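You operate a simulated robot arm through the tools that you are given. There is no shell and no other tool.

You run a simulated robot arm. Do the job below in one go: nothing can be reset, and whatever is moved stays where it is left.

## Task
Put things in order on the top of the long steel bench. At the end: the white danger sign stands where the silver steel dish stood; the silver roll of foil stands where the white filter stood; the white filter from the top of the long steel bench stands on top of the grey meter; the silver steel dish stands where the silver roll of foil stood; whatever was shut is shut again. Leave all else as you found it, and nothing knocked over.

The check looks at the end state, three seconds after you hand in, the way a careful person would. Anything else that was tipped, shoved, dropped, spilled or broken makes it a failure.

## Robot
A 6-joint arm with a two-finger gripper, fixed in place. Base frame: the origin is on the floor under the middle of its stand, x ahead of it, y to its left, z up; the work surface is at about z = 86. Lengths are in cm, angles in rad, forces in N, time in s.
With the tool pointing down near the work surface it reaches from about 14 to 68 cm from the base axis. Its first joint turns from -1.152 to 1.152 rad. Payload 2.45 kg.
The tool frame sits at the grasp point between the pads (the TCP): z along the fingers, y along the line on which they close. The tips reach 3 cm beyond it. The gripper opens to 10.6 cm; its body begins 7.9 cm behind the TCP.
Orientation is that of the tool frame in the base frame, as a unit quaternion [x, y, z, w]. With the fingers straight down and closing along the base's y, the tool's x points along the base's -x, its y along +y and its z along -z.

## Interface
- The arm moves only by the tool jog_arm. Its argument "steps" is a list of rows, each an object of numbers (a shift or turn left out is 0, a gripper value left out holds the last): "dx", "dy", "dz": the shift along the tool's x, y, z in m; "wx", "wy", "wz": the turn, a rotation vector about the tool's x, y, z in rad; "claw": the closure in counts, from 0 (fully open) to 255 (shut). In form: [{"dx": .., "dy": .., "dz": .., "wx": .., "wy": .., "wz": .., "claw": ..}, ...]. A call has 1 to 20 rows; each row is the pose to reach, as a shift and turn from the pose commanded when the call began, along the tool's axes at that moment. Rows are played at 5 a second. More than 5 cm and 0.15 rad between two rows, or a gripper value outside its range, and nothing of the call is played. A pose out of reach is approached as far as the arm can. The call stops where the force on the tool passes 40 N (or 10 N more than at its start, if that is more) or the arm is blocked; 0.2 s more then pass. The fingers move at their own pace (about 15.3 cm/s each) and stop on an object; they squeeze with about 25 N. The grip force told is the motor's: it shows also when the fingers shut on nothing. Time passes only in rows, and 0.2 s behind the last, so rows that repeat a pose let the fingers close. It gives the time, the measured TCP pose, the force on the tool (base axes), the opening and the grip force at its end, in the units of the frame above (readings bear some noise), with the torque about the TCP (base axes, N m) and any sound that the robot's microphone picked up, and new pictures: "pictures" is both (left out), scene, wrist or none.
- Cameras (640 x 400 px; columns grow to the right, rows downward): "scene" is fixed at [7.17, 43.43, 139.35]; the picture's right is [-0.55, -0.83, 0.00], its down [-0.54, 0.36, -0.76] and it looks along [0.63, -0.42, -0.65] (base axes); focal length 290 px, centre (320, 200). "wrist" rides on the gripper at [7.6, -0.2, -10.6] in the tool frame; the picture's right is [0.02, 1.00, 0.00], its down [-0.78, 0.02, -0.62] and it looks along [-0.62, 0.01, 0.78] (tool axes); focal length 247 px, centre (320, 200).
- point_at(camera, pixels): there is no depth. For up to 12 entries [column, row, z] of the newest picture of that camera ("zoom" is the newest enlarged one), the place [x, y] in the base frame at which the ray of that pixel passes the height z, good to about 0.3 cm. The clock stands still meanwhile.
- close_up(camera, box): a new picture of the part [left, top, right, bottom] of that camera's present view, enlarged. The clock stands still meanwhile.
- hand_in(): hands the job in; it is judged then, once.

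Unless the task says otherwise, let go and move clear before handing in.

The tools are called after "Request:" as name(argument=value, ...) on one line, values as JSON. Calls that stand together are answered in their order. jog_arm: Moves the arm, as the interface text tells. Its arguments: {"type":"object","properties":{"steps":{"type":"array","items":{"type":"object","properties":{"dx":{"type":"number"},"dy":{"type":"number"},"dz":{"type":"number"},"wx":{"type":"number"},"wy":{"type":"number"},"wz":{"type":"number"},"claw":{"type":"number"}}}},"pictures":{"type":"string","enum":["both","scene","wrist","none"]}},"required":["steps"]} The other tools are called the same way: point_at (camera, pixels) gives the place at which the rays of pixels pass given heights; close_up (camera, box) takes an enlarged picture of a part of a camera's view; hand_in () hands the job in.

At the start:

```text
clock: 0.0
ee_pos: [39.35, 4.42, 118.51]
tcp_rot: [-0.001, 1.0, 0.0, 0.0]
wrist_force: [-0.1, 0.6, -0.3]
moment: [0.05, 0.01, 0.0]
opening: 10.59
finger_force: 0.0
```

scene: 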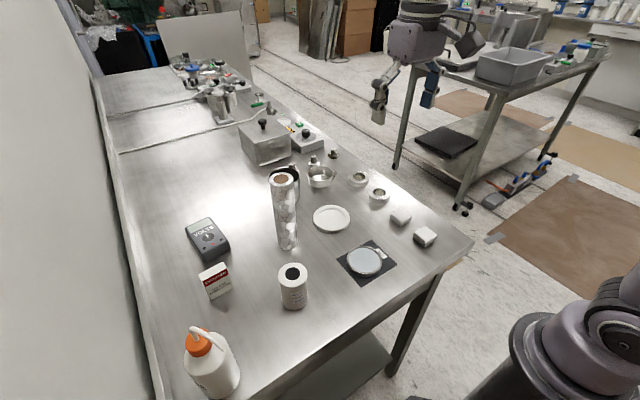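
wrist: 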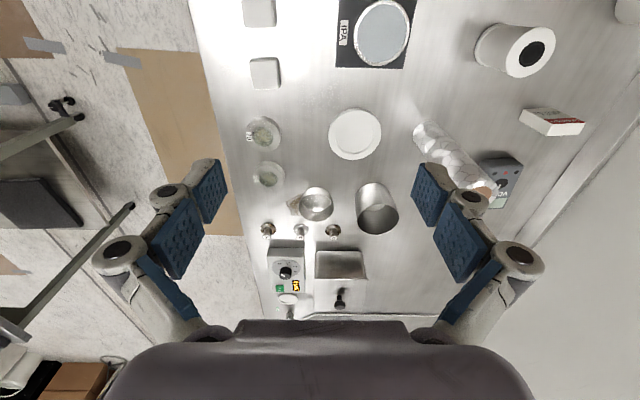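

The scene picture shows the foil roll (about 285,210), a grey meter (207,238), a white/red sign box (214,282), a white filter candidate (293,285), a dish (320,178) and others. I'll take close-ups to identify each object before moving.

Request:
close_up(camera="scene", box=[160, 140, 460, 340])

Request:
close_up(camera="wrist", box=[220, 0, 620, 320])

Request:
close_up(camera="scene", box=[160, 40, 400, 200])

```text
2.00 times, centred on (310, 240) of scene
```

zoom: 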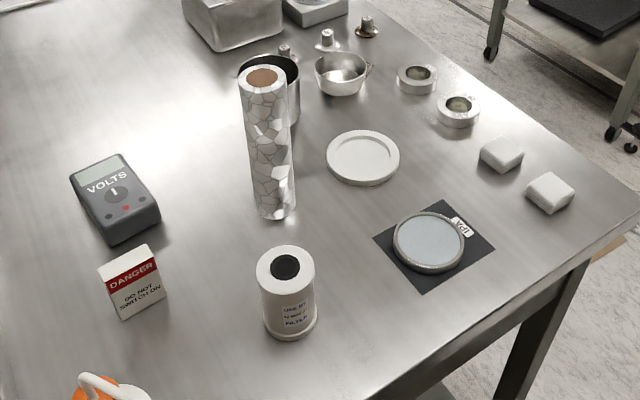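

```text
1.25 times, centred on (420, 160) of wrist
```

zoom: 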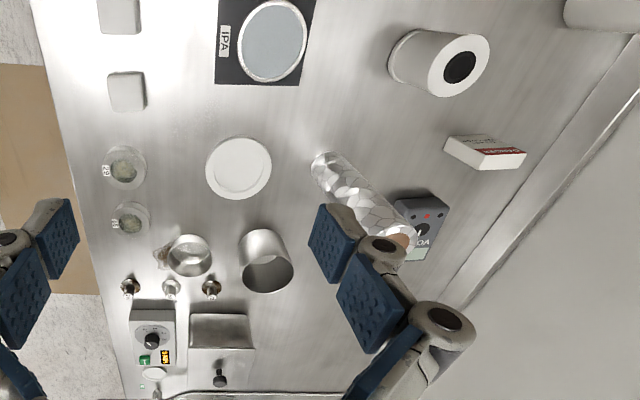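

```text
2.50 times, centred on (280, 120) of scene
```

zoom: 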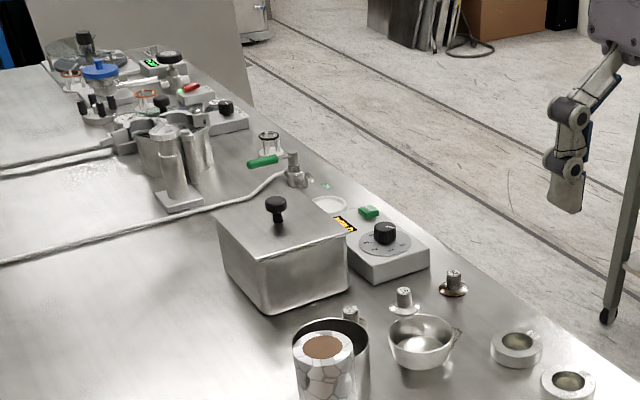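

The close-ups show a bowl with a spout (scene 320,178), a white plate (332,218), an IPA dish (365,262), a can behind the foil roll, and the filter (293,285). I'll zoom further to be certain which one is the steel dish, and get coordinates.

Request:
close_up(camera="scene", box=[250, 145, 410, 245])

Request:
close_up(camera="wrist", box=[240, 160, 400, 260])

Request:
point_at(camera="scene", pixels=[[320, 186, 86], [288, 246, 86], [293, 305, 86], [293, 272, 95], [218, 296, 86], [212, 255, 86], [332, 220, 86], [365, 264, 86], [284, 178, 106], [320, 172, 90]])

Request:
point_at(camera="wrist", pixels=[[316, 203, 88], [430, 135, 86], [490, 190, 106], [490, 42, 86], [530, 52, 95], [555, 115, 86], [505, 175, 89], [355, 134, 87], [377, 200, 86], [380, 32, 87], [345, 265, 90], [285, 270, 88]])

```text
4.00 times, centred on (330, 195) of scene
```

zoom: 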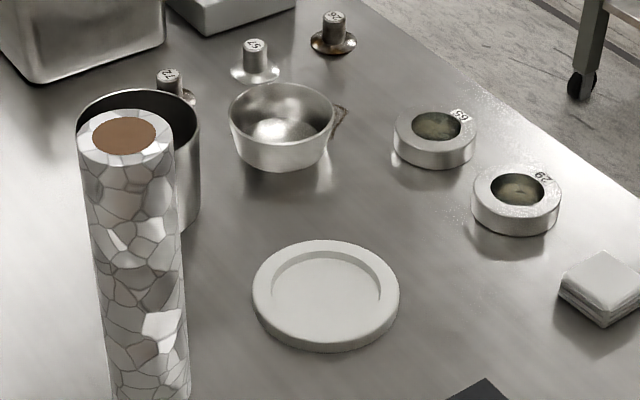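

```text
4.00 times, centred on (320, 210) of wrist
```

zoom: 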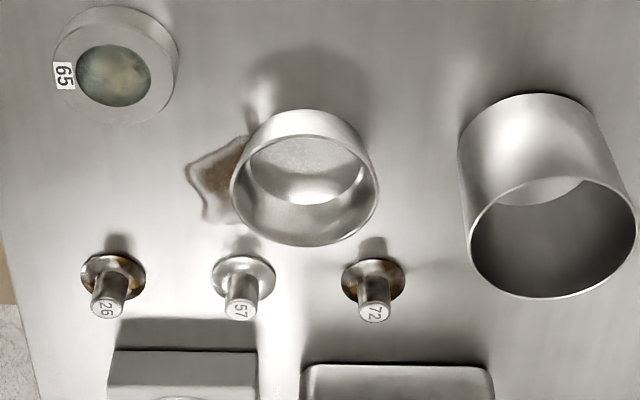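

```text
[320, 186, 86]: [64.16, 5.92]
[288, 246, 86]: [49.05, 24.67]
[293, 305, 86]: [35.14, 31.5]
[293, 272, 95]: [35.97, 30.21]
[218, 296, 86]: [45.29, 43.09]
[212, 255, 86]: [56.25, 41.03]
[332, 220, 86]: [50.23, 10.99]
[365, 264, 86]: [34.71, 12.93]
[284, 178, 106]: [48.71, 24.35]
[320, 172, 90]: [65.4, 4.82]
```

```text
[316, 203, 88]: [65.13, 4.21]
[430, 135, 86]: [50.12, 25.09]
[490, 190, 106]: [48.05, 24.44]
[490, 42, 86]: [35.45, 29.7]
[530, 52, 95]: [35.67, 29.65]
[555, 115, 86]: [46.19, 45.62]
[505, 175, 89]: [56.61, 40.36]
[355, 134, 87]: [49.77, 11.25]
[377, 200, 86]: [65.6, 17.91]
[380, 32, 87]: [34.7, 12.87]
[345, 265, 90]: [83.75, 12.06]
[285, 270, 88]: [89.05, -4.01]
```

The "steel dish" looks like the spouted bowl at scene (320,178), but the IPA vessel (365,262) needs a check. I'll zoom on it, the meter and the sign.

Request:
close_up(camera="scene", box=[320, 210, 448, 290])

Request:
close_up(camera="scene", box=[160, 205, 288, 285])

Request:
close_up(camera="scene", box=[176, 250, 272, 310])

Request:
close_up(camera="wrist", box=[464, 90, 624, 190])

Request:
close_up(camera="scene", box=[245, 255, 341, 315])

```text
5.00 times, centred on (384, 250) of scene
```

zoom: 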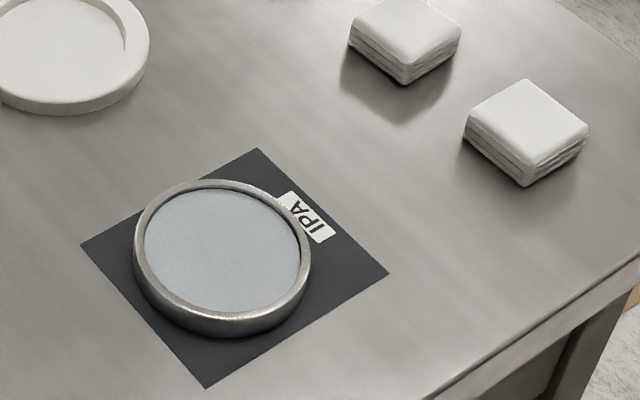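

```text
5.00 times, centred on (224, 245) of scene
```

zoom: 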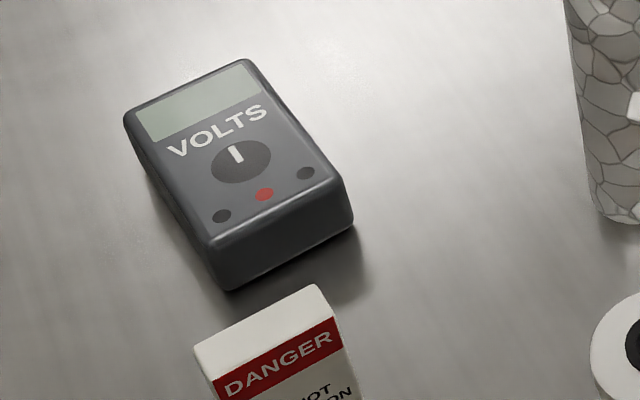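

```text
6.67 times, centred on (224, 280) of scene
```

zoom: 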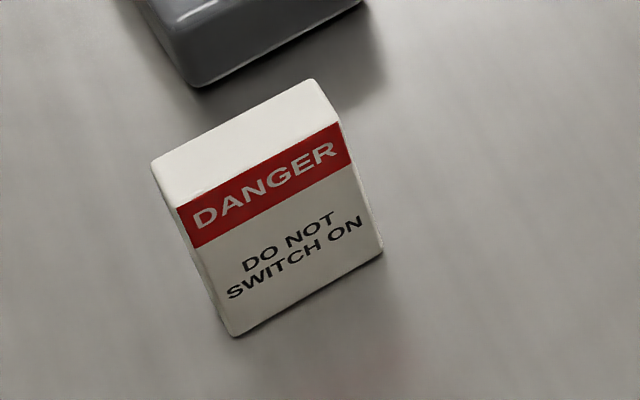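

```text
4.00 times, centred on (544, 140) of wrist
```

zoom: 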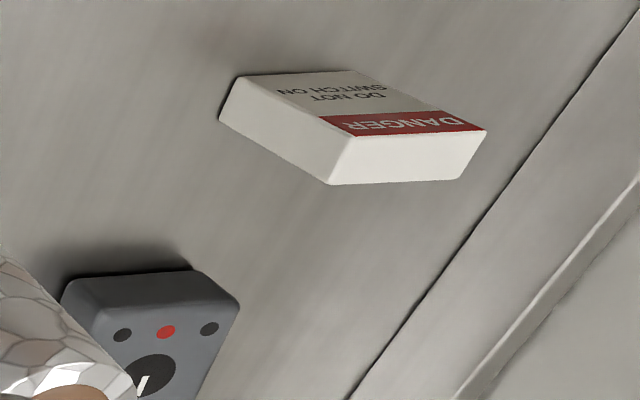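

```text
6.67 times, centred on (293, 285) of scene
```

zoom: 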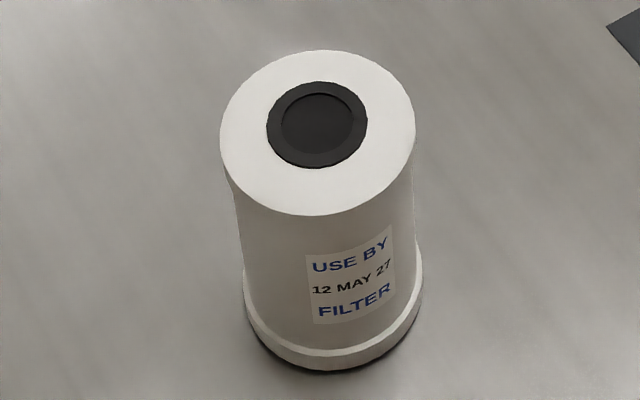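

The filter zoom shows top ellipse centre about (317,132) and base about (333,297). I'll triangulate heights and positions with rays from both cameras at several heights.

Request:
point_at(camera="zoom", pixels=[[333, 297, 86], [317, 132, 94], [317, 132, 96], [317, 132, 98], [245, 297, 86], [422, 297, 86]])

Request:
point_at(camera="scene", pixels=[[201.5, 317.2, 86], [210.9, 300, 86], [233, 288, 86], [199, 275.5, 92], [225.5, 262.5, 92], [199, 275.5, 94], [225.5, 262.5, 94], [184, 233, 89], [224, 218, 89], [248, 240, 89], [221, 257.5, 89], [221, 263, 86]])

Request:
close_up(camera="wrist", box=[500, 90, 604, 155])

Request:
point_at(camera="wrist", pixels=[[519, 119, 86], [548, 136, 94], [580, 134, 94], [585, 122, 94], [553, 118, 94], [548, 136, 92], [580, 134, 92], [585, 122, 92], [553, 118, 92], [524, 107, 86], [600, 200, 86], [640, 70, 86]])

```text
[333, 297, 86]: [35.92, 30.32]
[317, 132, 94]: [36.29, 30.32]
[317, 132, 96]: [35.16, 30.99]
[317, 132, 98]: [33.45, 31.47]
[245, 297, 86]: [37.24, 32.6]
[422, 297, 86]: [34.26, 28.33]
```

```text
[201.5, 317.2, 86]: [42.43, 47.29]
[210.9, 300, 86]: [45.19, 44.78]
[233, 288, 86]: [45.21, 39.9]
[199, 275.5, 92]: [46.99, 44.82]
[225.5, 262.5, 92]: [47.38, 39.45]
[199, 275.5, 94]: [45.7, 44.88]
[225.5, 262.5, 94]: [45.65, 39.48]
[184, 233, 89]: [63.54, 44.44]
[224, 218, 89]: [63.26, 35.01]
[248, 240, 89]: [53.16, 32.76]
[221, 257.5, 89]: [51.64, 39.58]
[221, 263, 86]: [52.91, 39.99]
```

```text
6.15 times, centred on (552, 122) of wrist
```

zoom: 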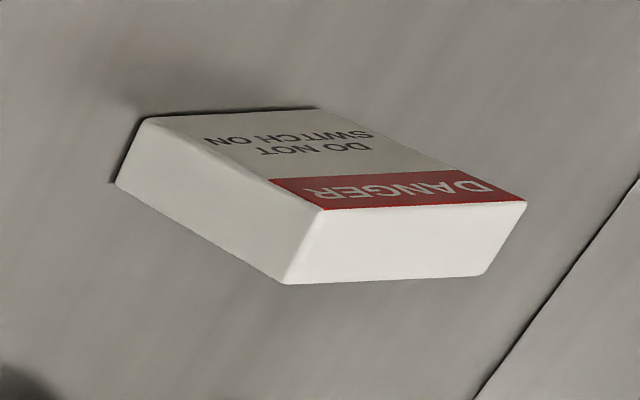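

```text
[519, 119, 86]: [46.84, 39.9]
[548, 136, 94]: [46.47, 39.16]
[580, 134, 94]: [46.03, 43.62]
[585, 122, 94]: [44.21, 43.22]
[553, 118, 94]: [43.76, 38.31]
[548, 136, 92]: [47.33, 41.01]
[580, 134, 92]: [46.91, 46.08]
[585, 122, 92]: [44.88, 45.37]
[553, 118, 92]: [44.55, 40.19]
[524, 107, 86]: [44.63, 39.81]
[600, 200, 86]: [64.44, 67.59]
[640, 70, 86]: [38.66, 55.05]
```

The sign spans about x 44.8–46.9, y 39.9–44.8. I'll refine its height, the meter's corners, the foil roll and the dish.

Request:
point_at(camera="scene", pixels=[[185, 227.4, 89], [209.4, 217, 89], [227, 243, 89], [202.4, 254, 89], [205.6, 263, 86], [230.6, 250.6, 86], [227.3, 268.45, 92], [202.7, 281.2, 92], [281.25, 179.25, 106], [281.25, 179.25, 108], [288, 244, 86], [222.8, 262, 92]])

Request:
point_at(camera="wrist", pixels=[[551.7, 123.3, 92], [585.7, 122.3, 92], [579.2, 134, 92], [546.6, 135.5, 92], [551.7, 123.3, 93], [585.7, 122.3, 93], [579.2, 134, 93], [546.6, 135.5, 93]])

Request:
close_up(camera="wrist", box=[400, 100, 528, 220])

Request:
close_up(camera="wrist", box=[240, 170, 368, 250])

```text
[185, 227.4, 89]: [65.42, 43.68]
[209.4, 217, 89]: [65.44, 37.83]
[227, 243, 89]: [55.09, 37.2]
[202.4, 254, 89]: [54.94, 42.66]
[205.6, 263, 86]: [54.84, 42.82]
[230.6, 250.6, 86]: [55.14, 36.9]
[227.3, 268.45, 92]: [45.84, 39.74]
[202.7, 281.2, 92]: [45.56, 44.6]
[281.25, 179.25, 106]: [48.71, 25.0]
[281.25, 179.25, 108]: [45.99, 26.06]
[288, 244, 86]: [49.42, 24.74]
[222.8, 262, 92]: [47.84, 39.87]
```

```text
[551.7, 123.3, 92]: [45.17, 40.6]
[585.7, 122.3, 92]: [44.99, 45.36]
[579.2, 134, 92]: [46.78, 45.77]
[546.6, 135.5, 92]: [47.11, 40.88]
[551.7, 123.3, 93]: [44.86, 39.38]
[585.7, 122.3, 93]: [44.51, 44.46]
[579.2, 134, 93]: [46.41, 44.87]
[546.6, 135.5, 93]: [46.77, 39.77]
```

```text
3.33 times, centred on (464, 160) of wrist
```

zoom: 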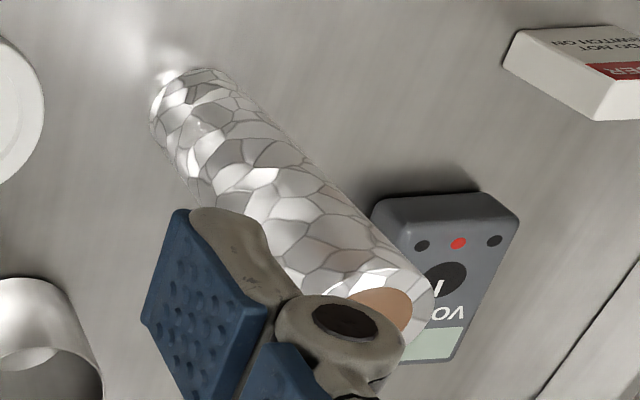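

```text
5.00 times, centred on (304, 210) of wrist
```

zoom: 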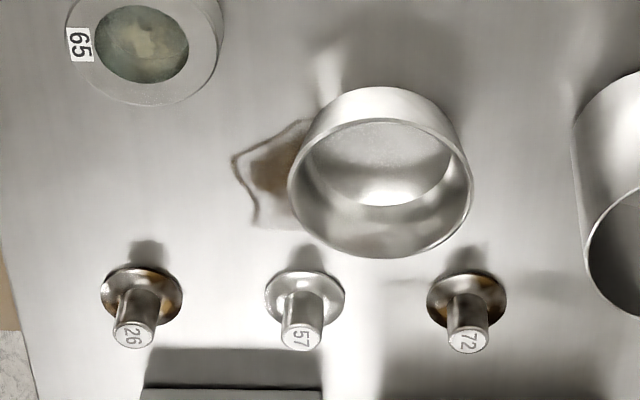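

The meter spans about x 55–65.4, y 37–43.7, top near z 89 — its centre lies about 72 cm out, so I'll need a tilted tool there. Next I refine the foil, dish and neighbours from the latest wrist zoom.

Request:
point_at(camera="zoom", pixels=[[380, 188, 89], [380, 188, 90], [288, 188, 90], [473, 188, 90], [380, 117, 90], [380, 258, 90], [305, 293, 86], [466, 296, 86], [390, 165, 86], [145, 55, 87], [390, 88, 86]])

Request:
point_at(camera="wrist", pixels=[[483.5, 191.5, 106], [483.5, 191.5, 107], [483.5, 191.5, 105], [426.5, 128.5, 86], [551.5, 188.8, 86], [624, 92.5, 86], [375, 195, 86], [375, 185, 86], [377, 222, 95], [377, 222, 93]])

Request:
close_up(camera="scene", box=[288, 150, 368, 200])

```text
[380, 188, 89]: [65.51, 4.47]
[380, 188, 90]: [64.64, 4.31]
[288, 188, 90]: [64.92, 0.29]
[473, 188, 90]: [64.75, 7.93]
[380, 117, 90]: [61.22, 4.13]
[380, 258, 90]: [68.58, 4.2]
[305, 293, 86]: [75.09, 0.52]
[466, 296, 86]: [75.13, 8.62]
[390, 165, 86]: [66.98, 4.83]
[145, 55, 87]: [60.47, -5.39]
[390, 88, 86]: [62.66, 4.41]
```

```text
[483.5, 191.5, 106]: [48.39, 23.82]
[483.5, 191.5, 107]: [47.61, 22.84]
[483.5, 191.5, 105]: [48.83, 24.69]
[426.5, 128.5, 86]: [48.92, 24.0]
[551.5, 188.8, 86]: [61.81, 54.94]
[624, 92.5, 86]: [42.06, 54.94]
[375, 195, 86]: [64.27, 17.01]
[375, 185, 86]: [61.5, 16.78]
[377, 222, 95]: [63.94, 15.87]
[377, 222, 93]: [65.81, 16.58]
```

```text
8.00 times, centred on (328, 175) of scene
```

zoom: 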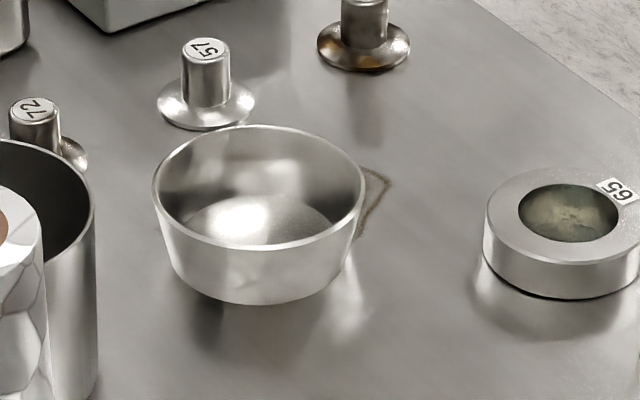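

Dish rim is centred near (64.8,4.4), foil about (49.1,24.5) with top about 105.5, filter about (35.7,30.3), bench edge line near y=55. First I move above the filter with yaw toward azimuth 34°, staying above the foil's top.

Request:
jog_arm(steps=[{"dx": 0.00365, "dy": 0.0259, "dz": 0.005, "wz": -0.0593, "claw": 0}, {"dx": 0.0073, "dy": 0.0518, "dz": 0.01, "wz": -0.1186}, {"dx": 0.01095, "dy": 0.0777, "dz": 0.015, "wz": -0.1779}, {"dx": 0.0146, "dy": 0.1036, "dz": 0.02, "wz": -0.2372}, {"dx": 0.01825, "dy": 0.1295, "dz": 0.025, "wz": -0.2965}, {"dx": 0.0219, "dy": 0.1554, "dz": 0.03, "wz": -0.3558}, {"dx": 0.02555, "dy": 0.1813, "dz": 0.035, "wz": -0.4151}, {"dx": 0.0292, "dy": 0.2072, "dz": 0.04, "wz": -0.4744}, {"dx": 0.03285, "dy": 0.2331, "dz": 0.045, "wz": -0.5337}, {"dx": 0.0365, "dy": 0.259, "dz": 0.05, "wz": -0.593}, {"dx": 0.0365, "dy": 0.259, "dz": 0.05, "wz": -0.593}], pictures="both")

```text
clock: 2.4
ee_pos: [35.71, 30.24, 113.46]
tcp_rot: [-0.292, 0.957, 0.0, 0.0]
wrist_force: [1.6, -0.6, -0.7]
moment: [-0.03, 0.02, 0.0]
opening: 10.62
finger_force: 0.0
```

scene: 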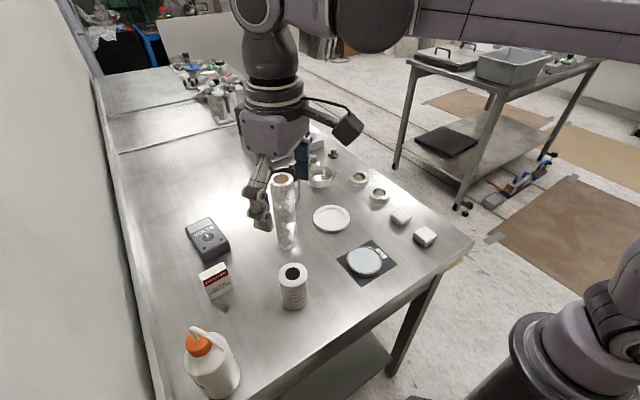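
wrist: 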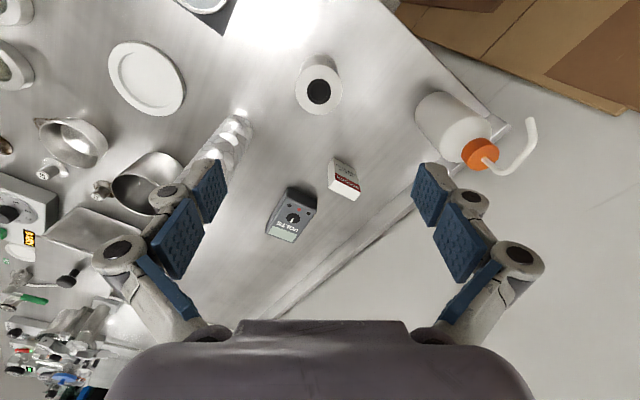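

The scene shows the forearm high (row ~20) with the elbow up, and the gripper above the filter at (286,197). I'll zoom on the wrist joints to learn how the arm links sit relative to the foil.

Request:
close_up(camera="scene", box=[180, 0, 500, 200])

Request:
close_up(camera="wrist", box=[200, 40, 400, 165])

Request:
point_at(camera="wrist", pixels=[[319, 92, 95], [319, 92, 96], [317, 83, 95.5], [318, 100, 86], [343, 171, 92.4], [288, 225, 89], [295, 215, 89]])

```text
2.00 times, centred on (340, 100) of scene
```

zoom: 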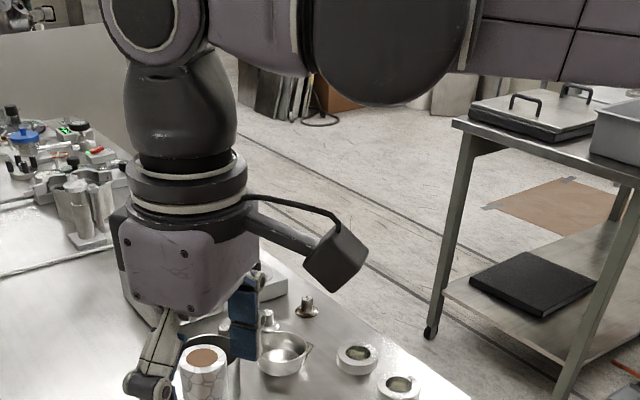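

```text
3.20 times, centred on (300, 102) of wrist
```

zoom: 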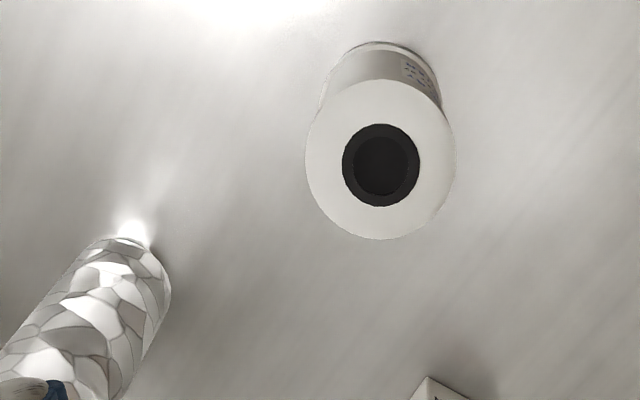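

```text
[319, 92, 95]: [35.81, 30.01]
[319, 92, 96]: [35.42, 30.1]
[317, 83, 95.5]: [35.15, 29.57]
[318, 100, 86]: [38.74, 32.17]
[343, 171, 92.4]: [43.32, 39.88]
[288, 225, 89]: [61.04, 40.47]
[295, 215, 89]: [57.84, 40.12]
```

The arm is elbow-up; forearm height near the foil is my main worry at the meter, so I'll test that at a safe height once the filter is held. Now I tilt 0.4 rad outward and lower to z≈100 over the filter (wrist pixel 319,89).

Request:
jog_arm(steps=[{"dz": 0.02, "wy": -0.1}, {"dz": 0.04, "wy": -0.2}, {"dz": 0.07, "wy": -0.3}, {"dz": 0.1, "wy": -0.4}, {"dz": 0.13, "wy": -0.4}, {"dz": 0.13, "wy": -0.4}], pictures="both")

```text
clock: 3.8
ee_pos: [35.62, 30.45, 100.53]
tcp_rot: [-0.286, 0.937, 0.058, 0.191]
wrist_force: [0.8, 0.2, 0.3]
moment: [0.01, 0.03, -0.03]
opening: 10.6
finger_force: 0.2
```

scene: 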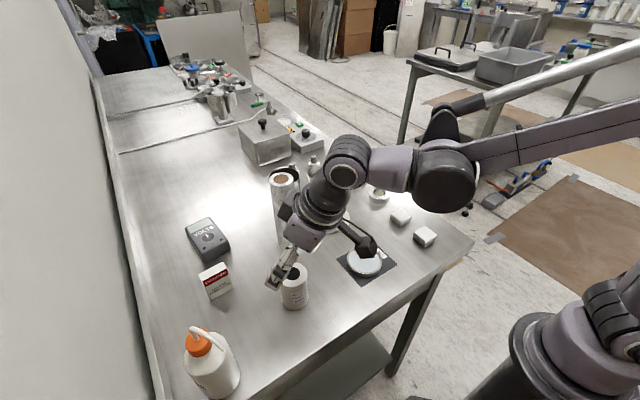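
wrist: 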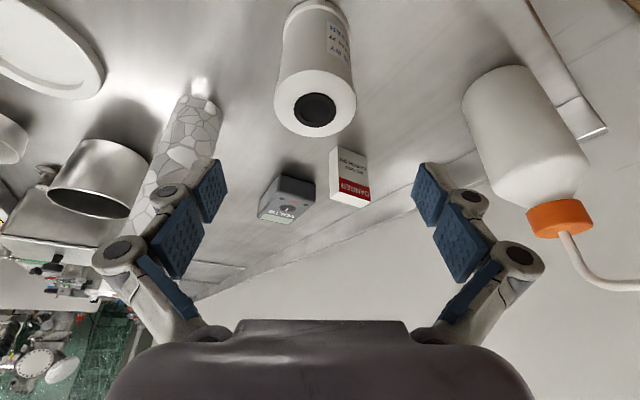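

The wrist links sit on the −y side of the tool and would come down close to the foil's top when I reach the meter, so I'll first park the foil at a free spot. I go up, untilt, and move above the foil.

Request:
jog_arm(steps=[{"dx": -0.01556, "dz": -0.03684, "wy": 0.1}, {"dx": -0.0311, "dz": -0.0737, "wy": 0.2}, {"dx": -0.0467, "dz": -0.1105, "wy": 0.3}, {"dx": -0.0603, "dz": -0.1428, "wy": 0.4}, {"dx": -0.0784, "dy": -0.0312, "dz": -0.13515, "wy": 0.4}, {"dx": -0.0966, "dy": -0.0624, "dz": -0.1275, "wy": 0.4}, {"dx": -0.1147, "dy": -0.0936, "dz": -0.11985, "wy": 0.4}, {"dx": -0.1328, "dy": -0.1248, "dz": -0.1122, "wy": 0.4}, {"dx": -0.1328, "dy": -0.1248, "dz": -0.1122, "wy": 0.4}], pictures="both")

```text
clock: 5.8
ee_pos: [49.34, 24.32, 116.07]
tcp_rot: [-0.292, 0.956, 0.0, 0.0]
wrist_force: [-0.1, -0.3, 0.0]
moment: [-0.04, 0.01, 0.01]
opening: 10.61
finger_force: 0.1
```

scene: 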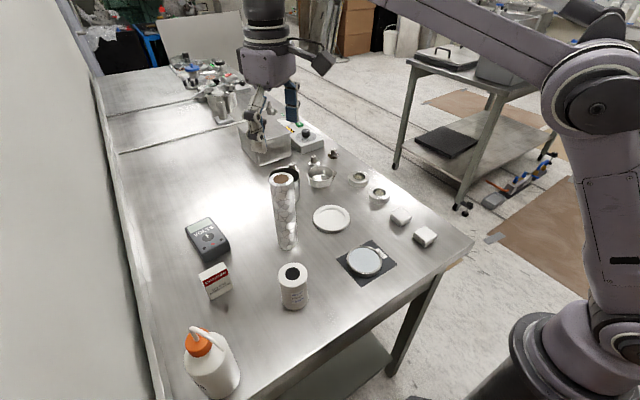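
wrist: 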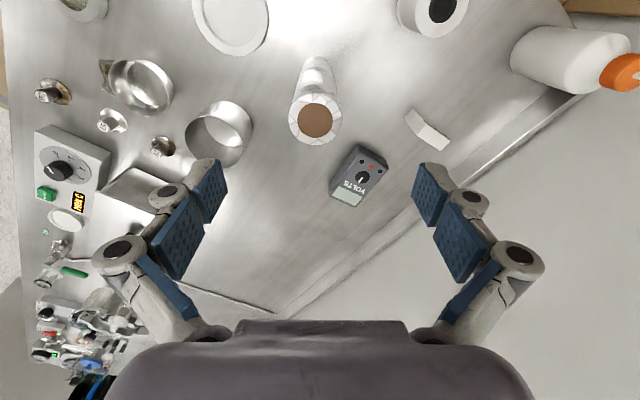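

Foil top shows at wrist (317,120), nearly centred between the fingers. I'll compute its centre and the free parking spot around x≈42, y≈0.

Request:
close_up(camera="wrist", box=[270, 40, 366, 160])

Request:
point_at(camera="wrist", pixels=[[316.5, 121, 105], [316.5, 121, 105.5], [316.5, 121, 106], [288, 121, 105.5], [345, 121, 105.5], [317, 65, 86]])

Request:
point_at(camera="scene", pixels=[[400, 219, 88], [424, 236, 88], [390, 220, 86], [413, 236, 86], [350, 218, 87], [314, 218, 87], [386, 236, 86], [372, 240, 86], [388, 260, 86], [400, 250, 86], [380, 215, 86]])

Request:
close_up(camera="scene", box=[300, 160, 460, 290])

```text
3.33 times, centred on (318, 100) of wrist
```

zoom: 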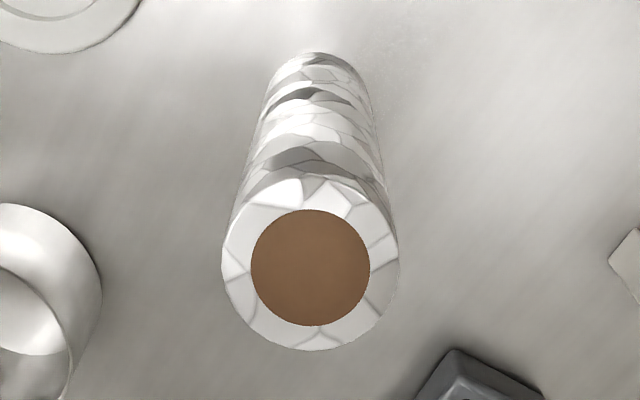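

```text
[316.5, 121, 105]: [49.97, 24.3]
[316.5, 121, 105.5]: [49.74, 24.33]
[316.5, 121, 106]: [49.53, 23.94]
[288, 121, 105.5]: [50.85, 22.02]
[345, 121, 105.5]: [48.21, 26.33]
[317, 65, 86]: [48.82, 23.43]
```

```text
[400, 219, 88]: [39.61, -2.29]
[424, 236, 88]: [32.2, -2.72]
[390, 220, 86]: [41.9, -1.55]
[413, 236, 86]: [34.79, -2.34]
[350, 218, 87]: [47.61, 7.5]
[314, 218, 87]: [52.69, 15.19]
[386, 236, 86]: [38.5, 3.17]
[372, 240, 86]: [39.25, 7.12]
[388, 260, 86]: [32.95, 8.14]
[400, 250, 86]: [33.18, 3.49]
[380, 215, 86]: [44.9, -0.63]
```

```text
3.08 times, centred on (380, 225) of scene
```

zoom: 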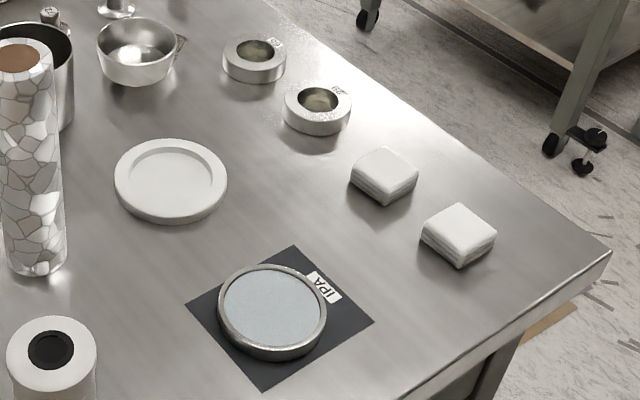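

The foil is centred at about (49.3,24.2), right under the gripper. I'll check the area on the +y side near (29,40) as a parking spot, including where the wash bottle and rail stand.

Request:
point_at(camera="scene", pixels=[[213, 385, 86], [190, 385, 86], [238, 380, 86], [200, 340, 100], [250, 340, 86], [262, 345, 86], [275, 350, 86], [198, 330, 104], [160, 395, 86], [130, 250, 86]])

Request:
point_at(camera="wrist", pixels=[[525, 55, 86], [545, 50, 86], [600, 60, 98], [620, 72, 102], [480, 150, 86], [510, 40, 86]])

Request:
close_up(camera="scene", box=[140, 250, 380, 400])

```text
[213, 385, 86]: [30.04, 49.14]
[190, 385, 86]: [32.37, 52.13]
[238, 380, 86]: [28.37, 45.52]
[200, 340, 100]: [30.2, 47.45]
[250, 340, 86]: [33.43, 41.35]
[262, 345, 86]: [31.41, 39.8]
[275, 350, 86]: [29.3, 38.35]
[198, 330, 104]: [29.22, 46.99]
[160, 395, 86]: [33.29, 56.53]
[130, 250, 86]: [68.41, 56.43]
```

```text
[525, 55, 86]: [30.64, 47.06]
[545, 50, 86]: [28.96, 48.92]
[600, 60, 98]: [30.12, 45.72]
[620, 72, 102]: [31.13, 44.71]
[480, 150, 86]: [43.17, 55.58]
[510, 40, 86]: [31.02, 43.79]
```

```text
2.67 times, centred on (260, 325) of scene
```

zoom: 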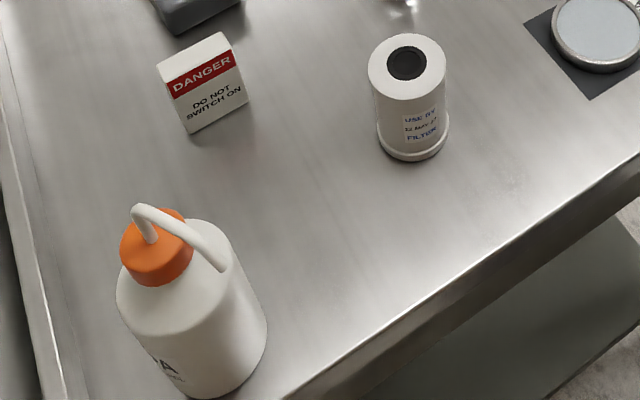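

The bottle stands near (30,48) and the spot (29.5,39.5) is clear bench. I'll now descend straight over the foil to z≈100.5.

Request:
jog_arm(steps=[{"dz": 0.03, "claw": 0}, {"dz": 0.06}, {"dz": 0.09}, {"dz": 0.115}, {"dz": 0.135}, {"dz": 0.15}, {"dz": 0.156}, {"dz": 0.156}], pictures="both")

```text
clock: 7.6
ee_pos: [49.16, 24.38, 100.57]
tcp_rot: [-0.292, 0.956, 0.001, 0.0]
wrist_force: [-0.2, 0.3, -0.1]
moment: [-0.03, -0.01, 0.0]
opening: 10.59
finger_force: 0.1
```

scene: 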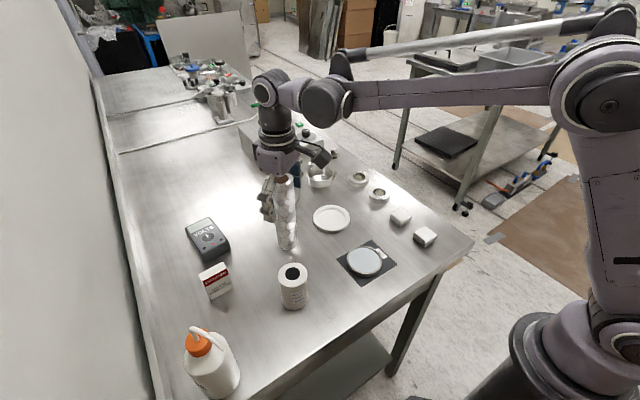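
wrist: 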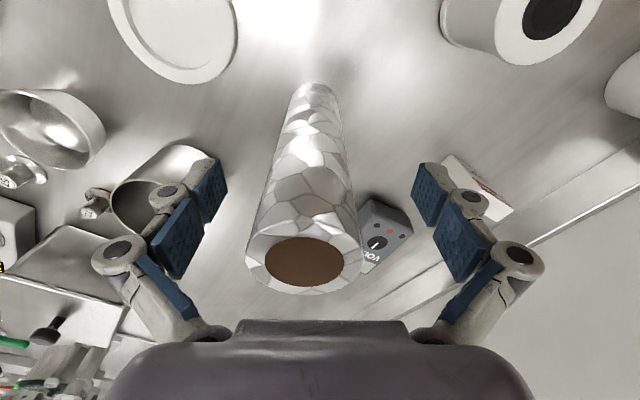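

The forearm is roughly horizontal at z≈122 here and the foil (top at wrist 304,262) sits between the open pads, slightly left. I'll measure its centre to align before closing.

Request:
close_up(camera="wrist", box=[224, 80, 400, 310])

Request:
point_at(camera="wrist", pixels=[[304, 262, 105], [304, 262, 105.5], [264, 262, 105.5], [345, 262, 105.5], [246, 255, 105.5], [363, 255, 105.5], [305, 290, 105.5], [316, 105, 86], [292, 100, 86], [340, 100, 86]])

```text
1.74 times, centred on (312, 195) of wrist
```

zoom: 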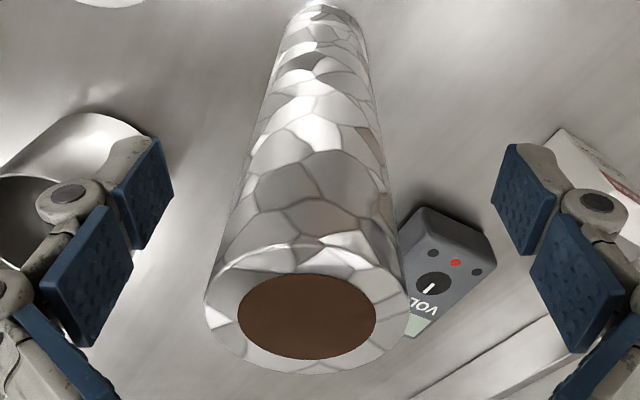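

```text
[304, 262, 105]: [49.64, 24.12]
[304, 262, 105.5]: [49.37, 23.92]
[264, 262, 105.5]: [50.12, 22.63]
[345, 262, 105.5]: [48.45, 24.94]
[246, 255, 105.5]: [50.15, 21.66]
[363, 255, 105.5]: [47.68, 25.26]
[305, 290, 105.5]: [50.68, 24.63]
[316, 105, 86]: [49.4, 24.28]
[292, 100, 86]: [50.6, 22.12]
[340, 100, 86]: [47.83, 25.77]
```

The foil centre is about 0.4–0.5 cm to the −tool-y side of the TCP. I shift by −0.45 cm and close slowly with repeated rows.

Request:
jog_arm(steps=[{"dy": -0.0045, "claw": 0}, {"dy": -0.0045, "claw": 60}, {"dy": -0.0045, "claw": 110}, {"dy": -0.0045, "claw": 130}, {"dy": -0.0045, "claw": 150}, {"dy": -0.0045, "claw": 255}, {"dy": -0.0045, "claw": 255}, {"dy": -0.0045, "claw": 255}], pictures="both")

```text
clock: 9.4
ee_pos: [49.5, 23.97, 100.49]
tcp_rot: [-0.292, 0.956, 0.0, 0.0]
wrist_force: [1.8, -1.3, 3.6]
moment: [-0.1, -0.14, 0.0]
opening: 4.71
finger_force: 25.0
```

scene: 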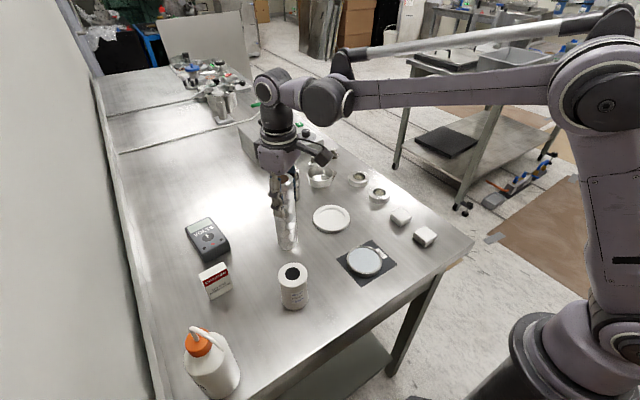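
wrist: 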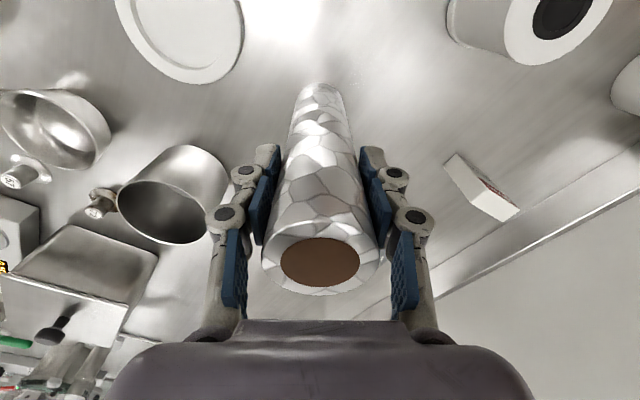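

Foil gripped (opening 4.71, 25 N) at about (49.45,24.0), which I record as its place. I lift it 13 cm so it clears the filter's top, checking the reading.

Request:
jog_arm(steps=[{"dz": -0.01, "claw": 255}, {"dz": -0.03}, {"dz": -0.055}, {"dz": -0.08}, {"dz": -0.105}, {"dz": -0.125}, {"dz": -0.13}, {"dz": -0.13}], pictures="both")

```text
clock: 11.2
ee_pos: [49.42, 23.97, 113.54]
tcp_rot: [-0.292, 0.956, 0.0, 0.0]
wrist_force: [0.2, -1.0, -4.0]
moment: [0.03, 0.0, 0.01]
opening: 4.72
finger_force: 25.0
```

scene: 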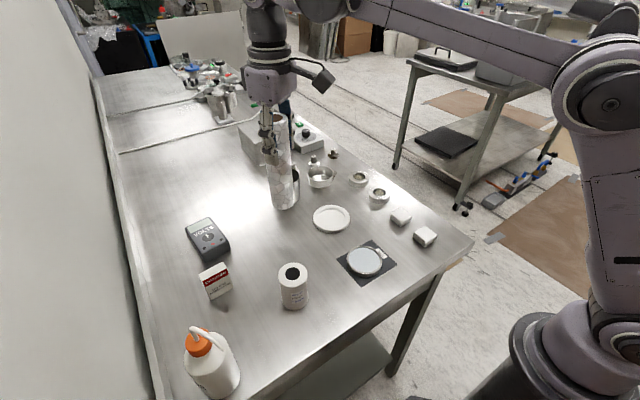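
wrist: 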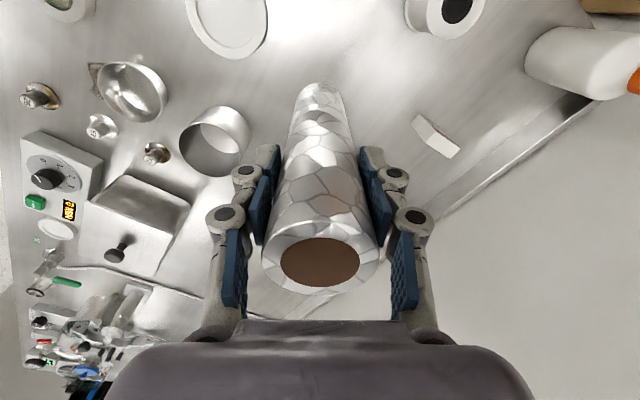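

The foil hangs upright (about 4 N). I carry it to (29.5,39.0) while yawing so the fingers will open along x, away from the bottle.

Request:
jog_arm(steps=[{"dx": 0.00815, "dy": 0.0236, "wz": -0.085}, {"dx": 0.0163, "dy": 0.0472, "wz": -0.17}, {"dx": 0.02445, "dy": 0.0708, "wz": -0.255}, {"dx": 0.0326, "dy": 0.0944, "wz": -0.34}, {"dx": 0.04075, "dy": 0.118, "wz": -0.425}, {"dx": 0.0489, "dy": 0.1416, "wz": -0.51}, {"dx": 0.05705, "dy": 0.1652, "wz": -0.595}, {"dx": 0.0652, "dy": 0.1888, "wz": -0.68}, {"dx": 0.07335, "dy": 0.2124, "wz": -0.765}, {"dx": 0.0815, "dy": 0.236, "wz": -0.85}, {"dx": 0.0815, "dy": 0.236, "wz": -0.85}, {"dx": 0.0815, "dy": 0.236, "wz": -0.85}], pictures="both")

```text
clock: 13.8
ee_pos: [29.58, 39.1, 113.43]
tcp_rot: [-0.66, 0.751, 0.0, -0.001]
wrist_force: [0.4, -0.6, -4.0]
moment: [-0.05, 0.01, 0.0]
opening: 4.71
finger_force: 24.9
```

scene: 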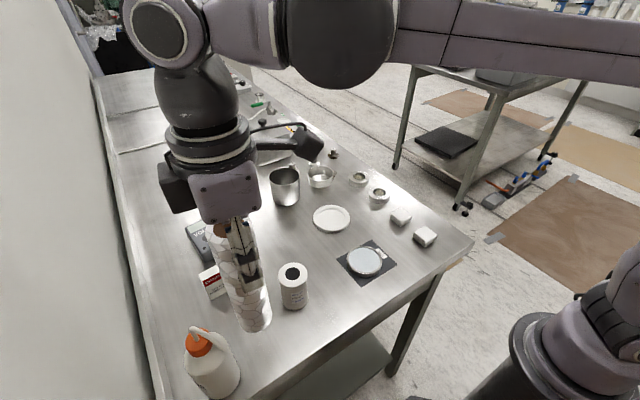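
wrist: 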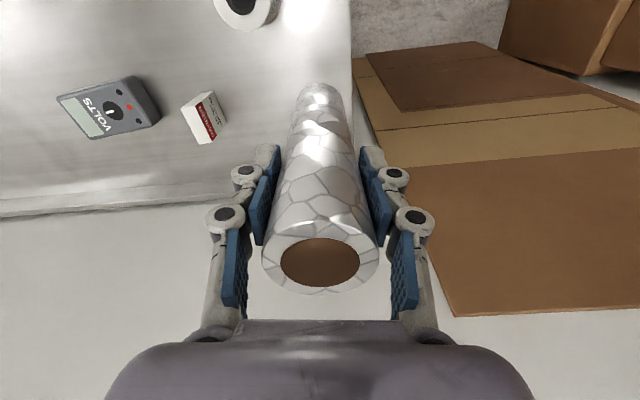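

The foil hangs at (29.6,39.1); the wrist view shows the bench's front edge near column 350. I check where that edge is before setting the foil down.

Request:
point_at(camera="wrist", pixels=[[349, 30, 86], [350, 70, 86], [351, 100, 86], [320, 90, 99], [262, 95, 86], [240, 0, 95.5], [210, 115, 92]])

Request:
point_at(camera="scene", pixels=[[300, 352, 86], [340, 325, 86], [251, 327, 99], [238, 392, 86], [220.7, 379, 86]])

Request:
close_up(camera="scene", box=[140, 200, 380, 400])

```text
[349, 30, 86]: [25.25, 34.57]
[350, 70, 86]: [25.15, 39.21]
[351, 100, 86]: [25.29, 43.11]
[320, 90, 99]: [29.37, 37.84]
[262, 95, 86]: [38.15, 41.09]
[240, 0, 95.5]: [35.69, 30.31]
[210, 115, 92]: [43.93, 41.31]
```

```text
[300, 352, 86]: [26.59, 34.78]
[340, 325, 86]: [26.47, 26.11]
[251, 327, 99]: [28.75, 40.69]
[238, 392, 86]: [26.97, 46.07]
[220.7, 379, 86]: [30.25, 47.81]
```

```text
2.00 times, centred on (260, 300) of scene
```

zoom: 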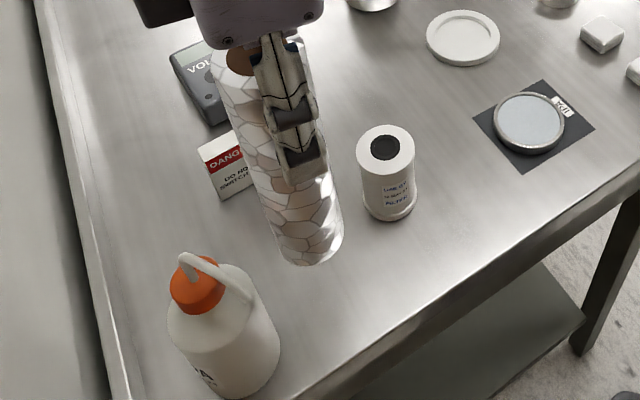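

The bench edge is at x≈25.2, so I shift 1.2 cm further in, to x≈30.7, then lower the foil gently to just touching.

Request:
jog_arm(steps=[{"dx": -0.0015, "dy": -0.0119, "claw": 255}, {"dx": -0.0015, "dy": -0.0119, "dz": 0.03}, {"dx": -0.0015, "dy": -0.0119, "dz": 0.06}, {"dx": -0.0015, "dy": -0.0119, "dz": 0.09}, {"dx": -0.0015, "dy": -0.0119, "dz": 0.11}, {"dx": -0.0015, "dy": -0.0119, "dz": 0.122}, {"dx": -0.0015, "dy": -0.0119, "dz": 0.127}, {"dx": -0.0015, "dy": -0.0119, "dz": 0.1295}, {"dx": -0.0015, "dy": -0.0119, "dz": 0.1295}], pictures="both")

```text
clock: 15.8
ee_pos: [30.68, 39.06, 100.59]
tcp_rot: [-0.661, 0.751, -0.001, 0.001]
wrist_force: [2.0, -0.6, 9.2]
moment: [0.07, 0.1, 0.0]
opening: 4.71
finger_force: 24.4
```

scene: 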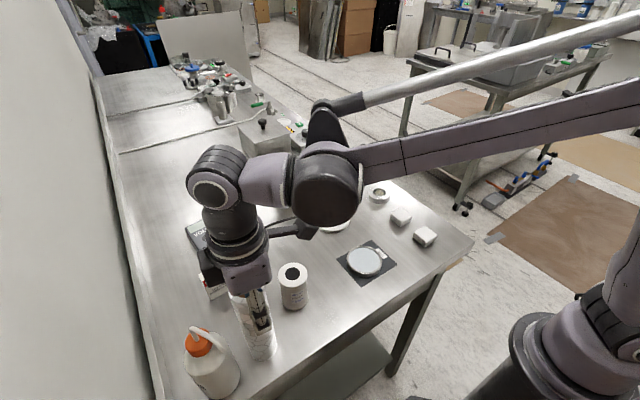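
wrist: 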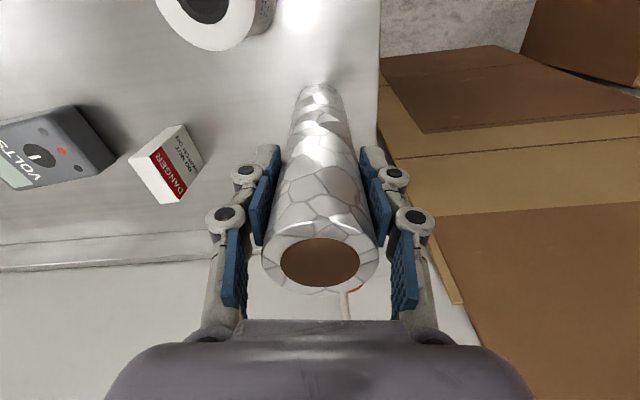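

Contact with the bench is felt (+9 N upward). I open partially (about 7.5 cm) and then rise straight up.

Request:
jog_arm(steps=[{"claw": 120}, {"claw": 90}, {"claw": 70}, {"claw": 70}, {"dz": -0.02, "claw": 70}, {"dz": -0.05, "claw": 70}, {"dz": -0.09, "claw": 70}, {"dz": -0.13, "claw": 70}, {"dz": -0.15, "claw": 70}, {"dz": -0.15, "claw": 70}], pictures="both")

```text
clock: 18.0
ee_pos: [30.78, 39.07, 115.54]
tcp_rot: [-0.661, 0.751, 0.0, 0.0]
wrist_force: [-0.2, 0.9, 0.1]
moment: [-0.01, 0.0, -0.02]
opening: 7.68
finger_force: 0.0
```

scene: 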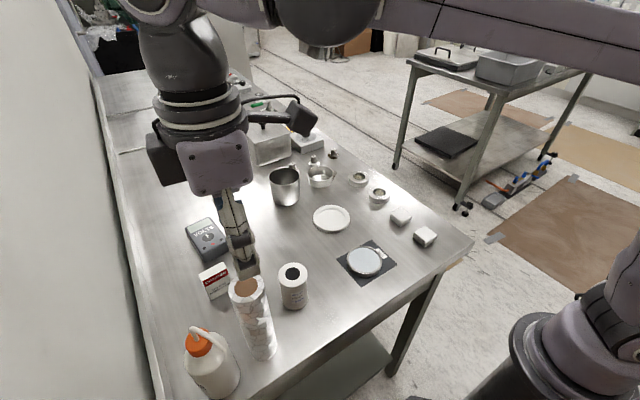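
wrist: 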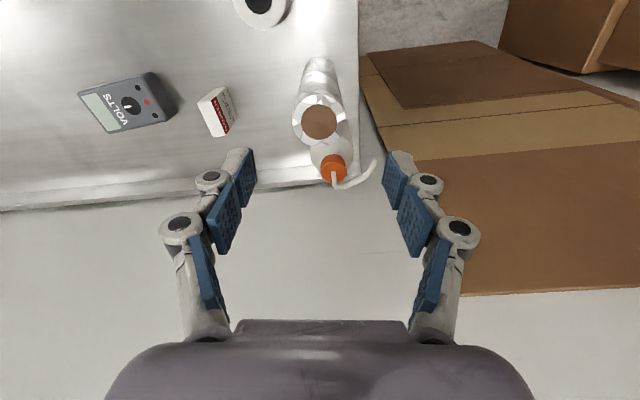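

The foil stands upright at (30.7,39.0). Now I move over the filter at (35.65,30.3) at safe height, turning to yaw 65° so that the fingers will keep clear of the parked foil.

Request:
jog_arm(steps=[{"dx": 0.02, "dy": -0.01505, "wz": 0.077, "claw": 80}, {"dx": 0.04, "dy": -0.0301, "wz": 0.155}, {"dx": 0.06, "dy": -0.04515, "wz": 0.232}, {"dx": 0.08, "dy": -0.0602, "wz": 0.309}, {"dx": 0.08, "dy": -0.0602, "wz": 0.309}], pictures="none")

Request:
jog_arm(steps=[{"dz": 0.02, "wy": -0.11}, {"dz": 0.04, "wy": -0.22}, {"dz": 0.07, "wy": -0.34}, {"dz": 0.1, "wy": -0.45}, {"dz": 0.14, "wy": -0.45}, {"dz": 0.14, "wy": -0.45}], pictures="both")

```text
clock: 19.2
ee_pos: [35.77, 30.24, 115.51]
tcp_rot: [-0.536, 0.844, 0.001, 0.001]
wrist_force: [0.1, -0.3, 0.1]
moment: [-0.02, 0.0, 0.03]
opening: 7.28
finger_force: 0.0
```

```text
clock: 20.6
ee_pos: [35.7, 30.26, 101.39]
tcp_rot: [-0.524, 0.822, 0.12, 0.189]
wrist_force: [-0.6, 0.4, -0.2]
moment: [0.02, -0.02, 0.02]
opening: 7.23
finger_force: 0.2
```

scene: 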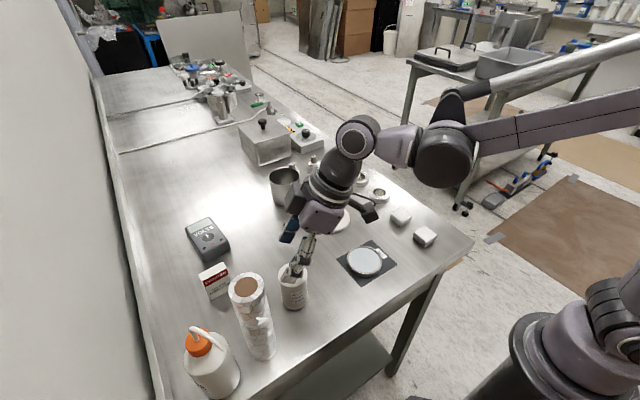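
wrist: 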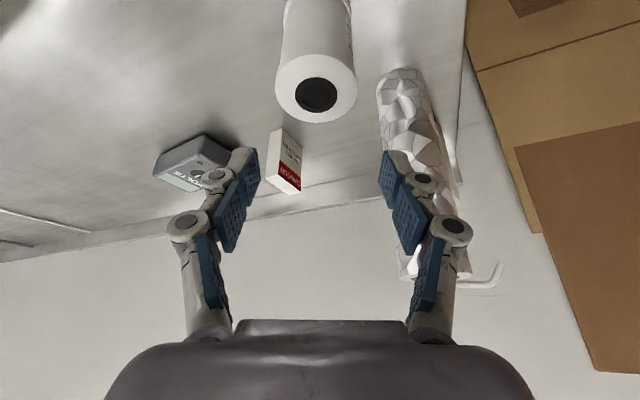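

The filter top shows at wrist (316,90), between the fingers, and the foil stands to the right. I check the filter's centre against the TCP.

Request:
close_up(camera="wrist", box=[240, 0, 480, 200])

Request:
point_at(camera="wrist", pixels=[[316, 88, 95.5], [275, 88, 95.5], [357, 88, 95.5], [316, 88, 95], [316, 88, 96], [400, 85, 105.5]])

```text
2.00 times, centred on (360, 100) of wrist
```

zoom: 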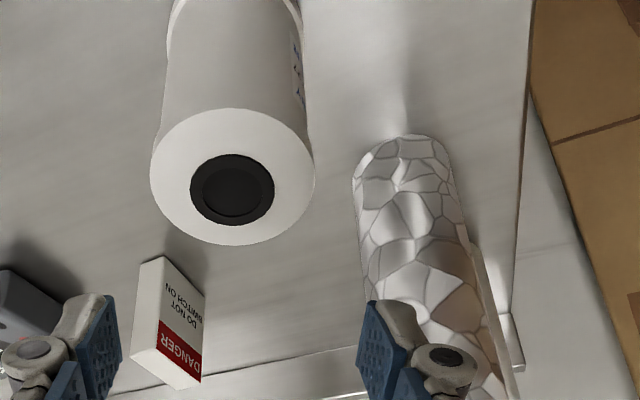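

```text
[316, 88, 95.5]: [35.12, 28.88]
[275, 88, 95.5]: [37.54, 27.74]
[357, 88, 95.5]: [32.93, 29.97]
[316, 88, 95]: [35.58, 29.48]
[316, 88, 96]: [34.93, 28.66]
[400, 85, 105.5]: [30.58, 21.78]
```

Combining views, the filter's centre is about (35.9,30.2) with top near 94.5. I nudge 0.2 cm along the closing axis and descend to z≈91.9, then look before closing.

Request:
jog_arm(steps=[{"dx": 0.0104, "dy": -0.002, "dz": 0.0215, "claw": 80}, {"dx": 0.0208, "dy": -0.002, "dz": 0.043}, {"dx": 0.0312, "dy": -0.002, "dz": 0.0646}, {"dx": 0.0416, "dy": -0.002, "dz": 0.0861}, {"dx": 0.0416, "dy": -0.002, "dz": 0.0861}], pictures="both")

```text
clock: 21.8
ee_pos: [35.8, 30.22, 92.07]
tcp_rot: [-0.524, 0.822, 0.119, 0.188]
wrist_force: [0.1, 0.3, 0.1]
moment: [0.0, 0.04, 0.02]
opening: 7.29
finger_force: 0.1
```

scene: 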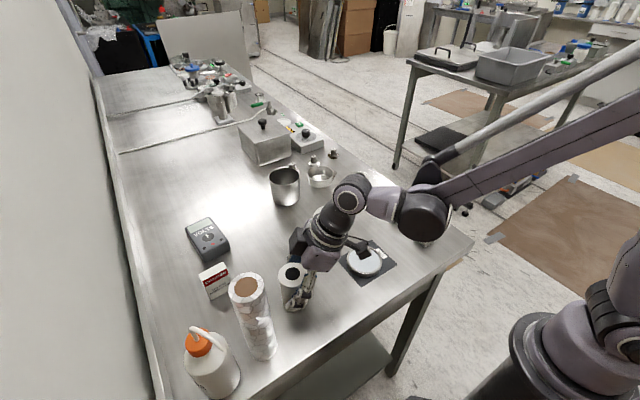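
wrist: 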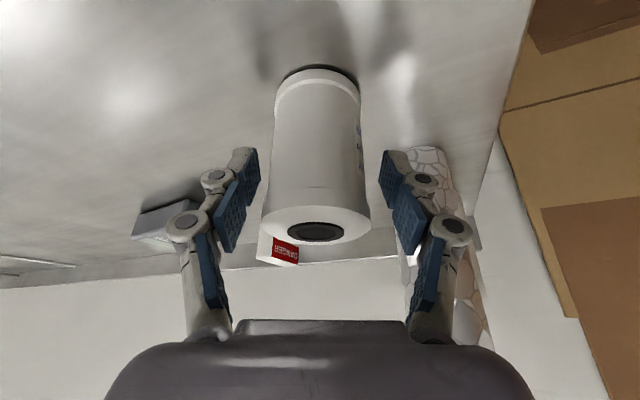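

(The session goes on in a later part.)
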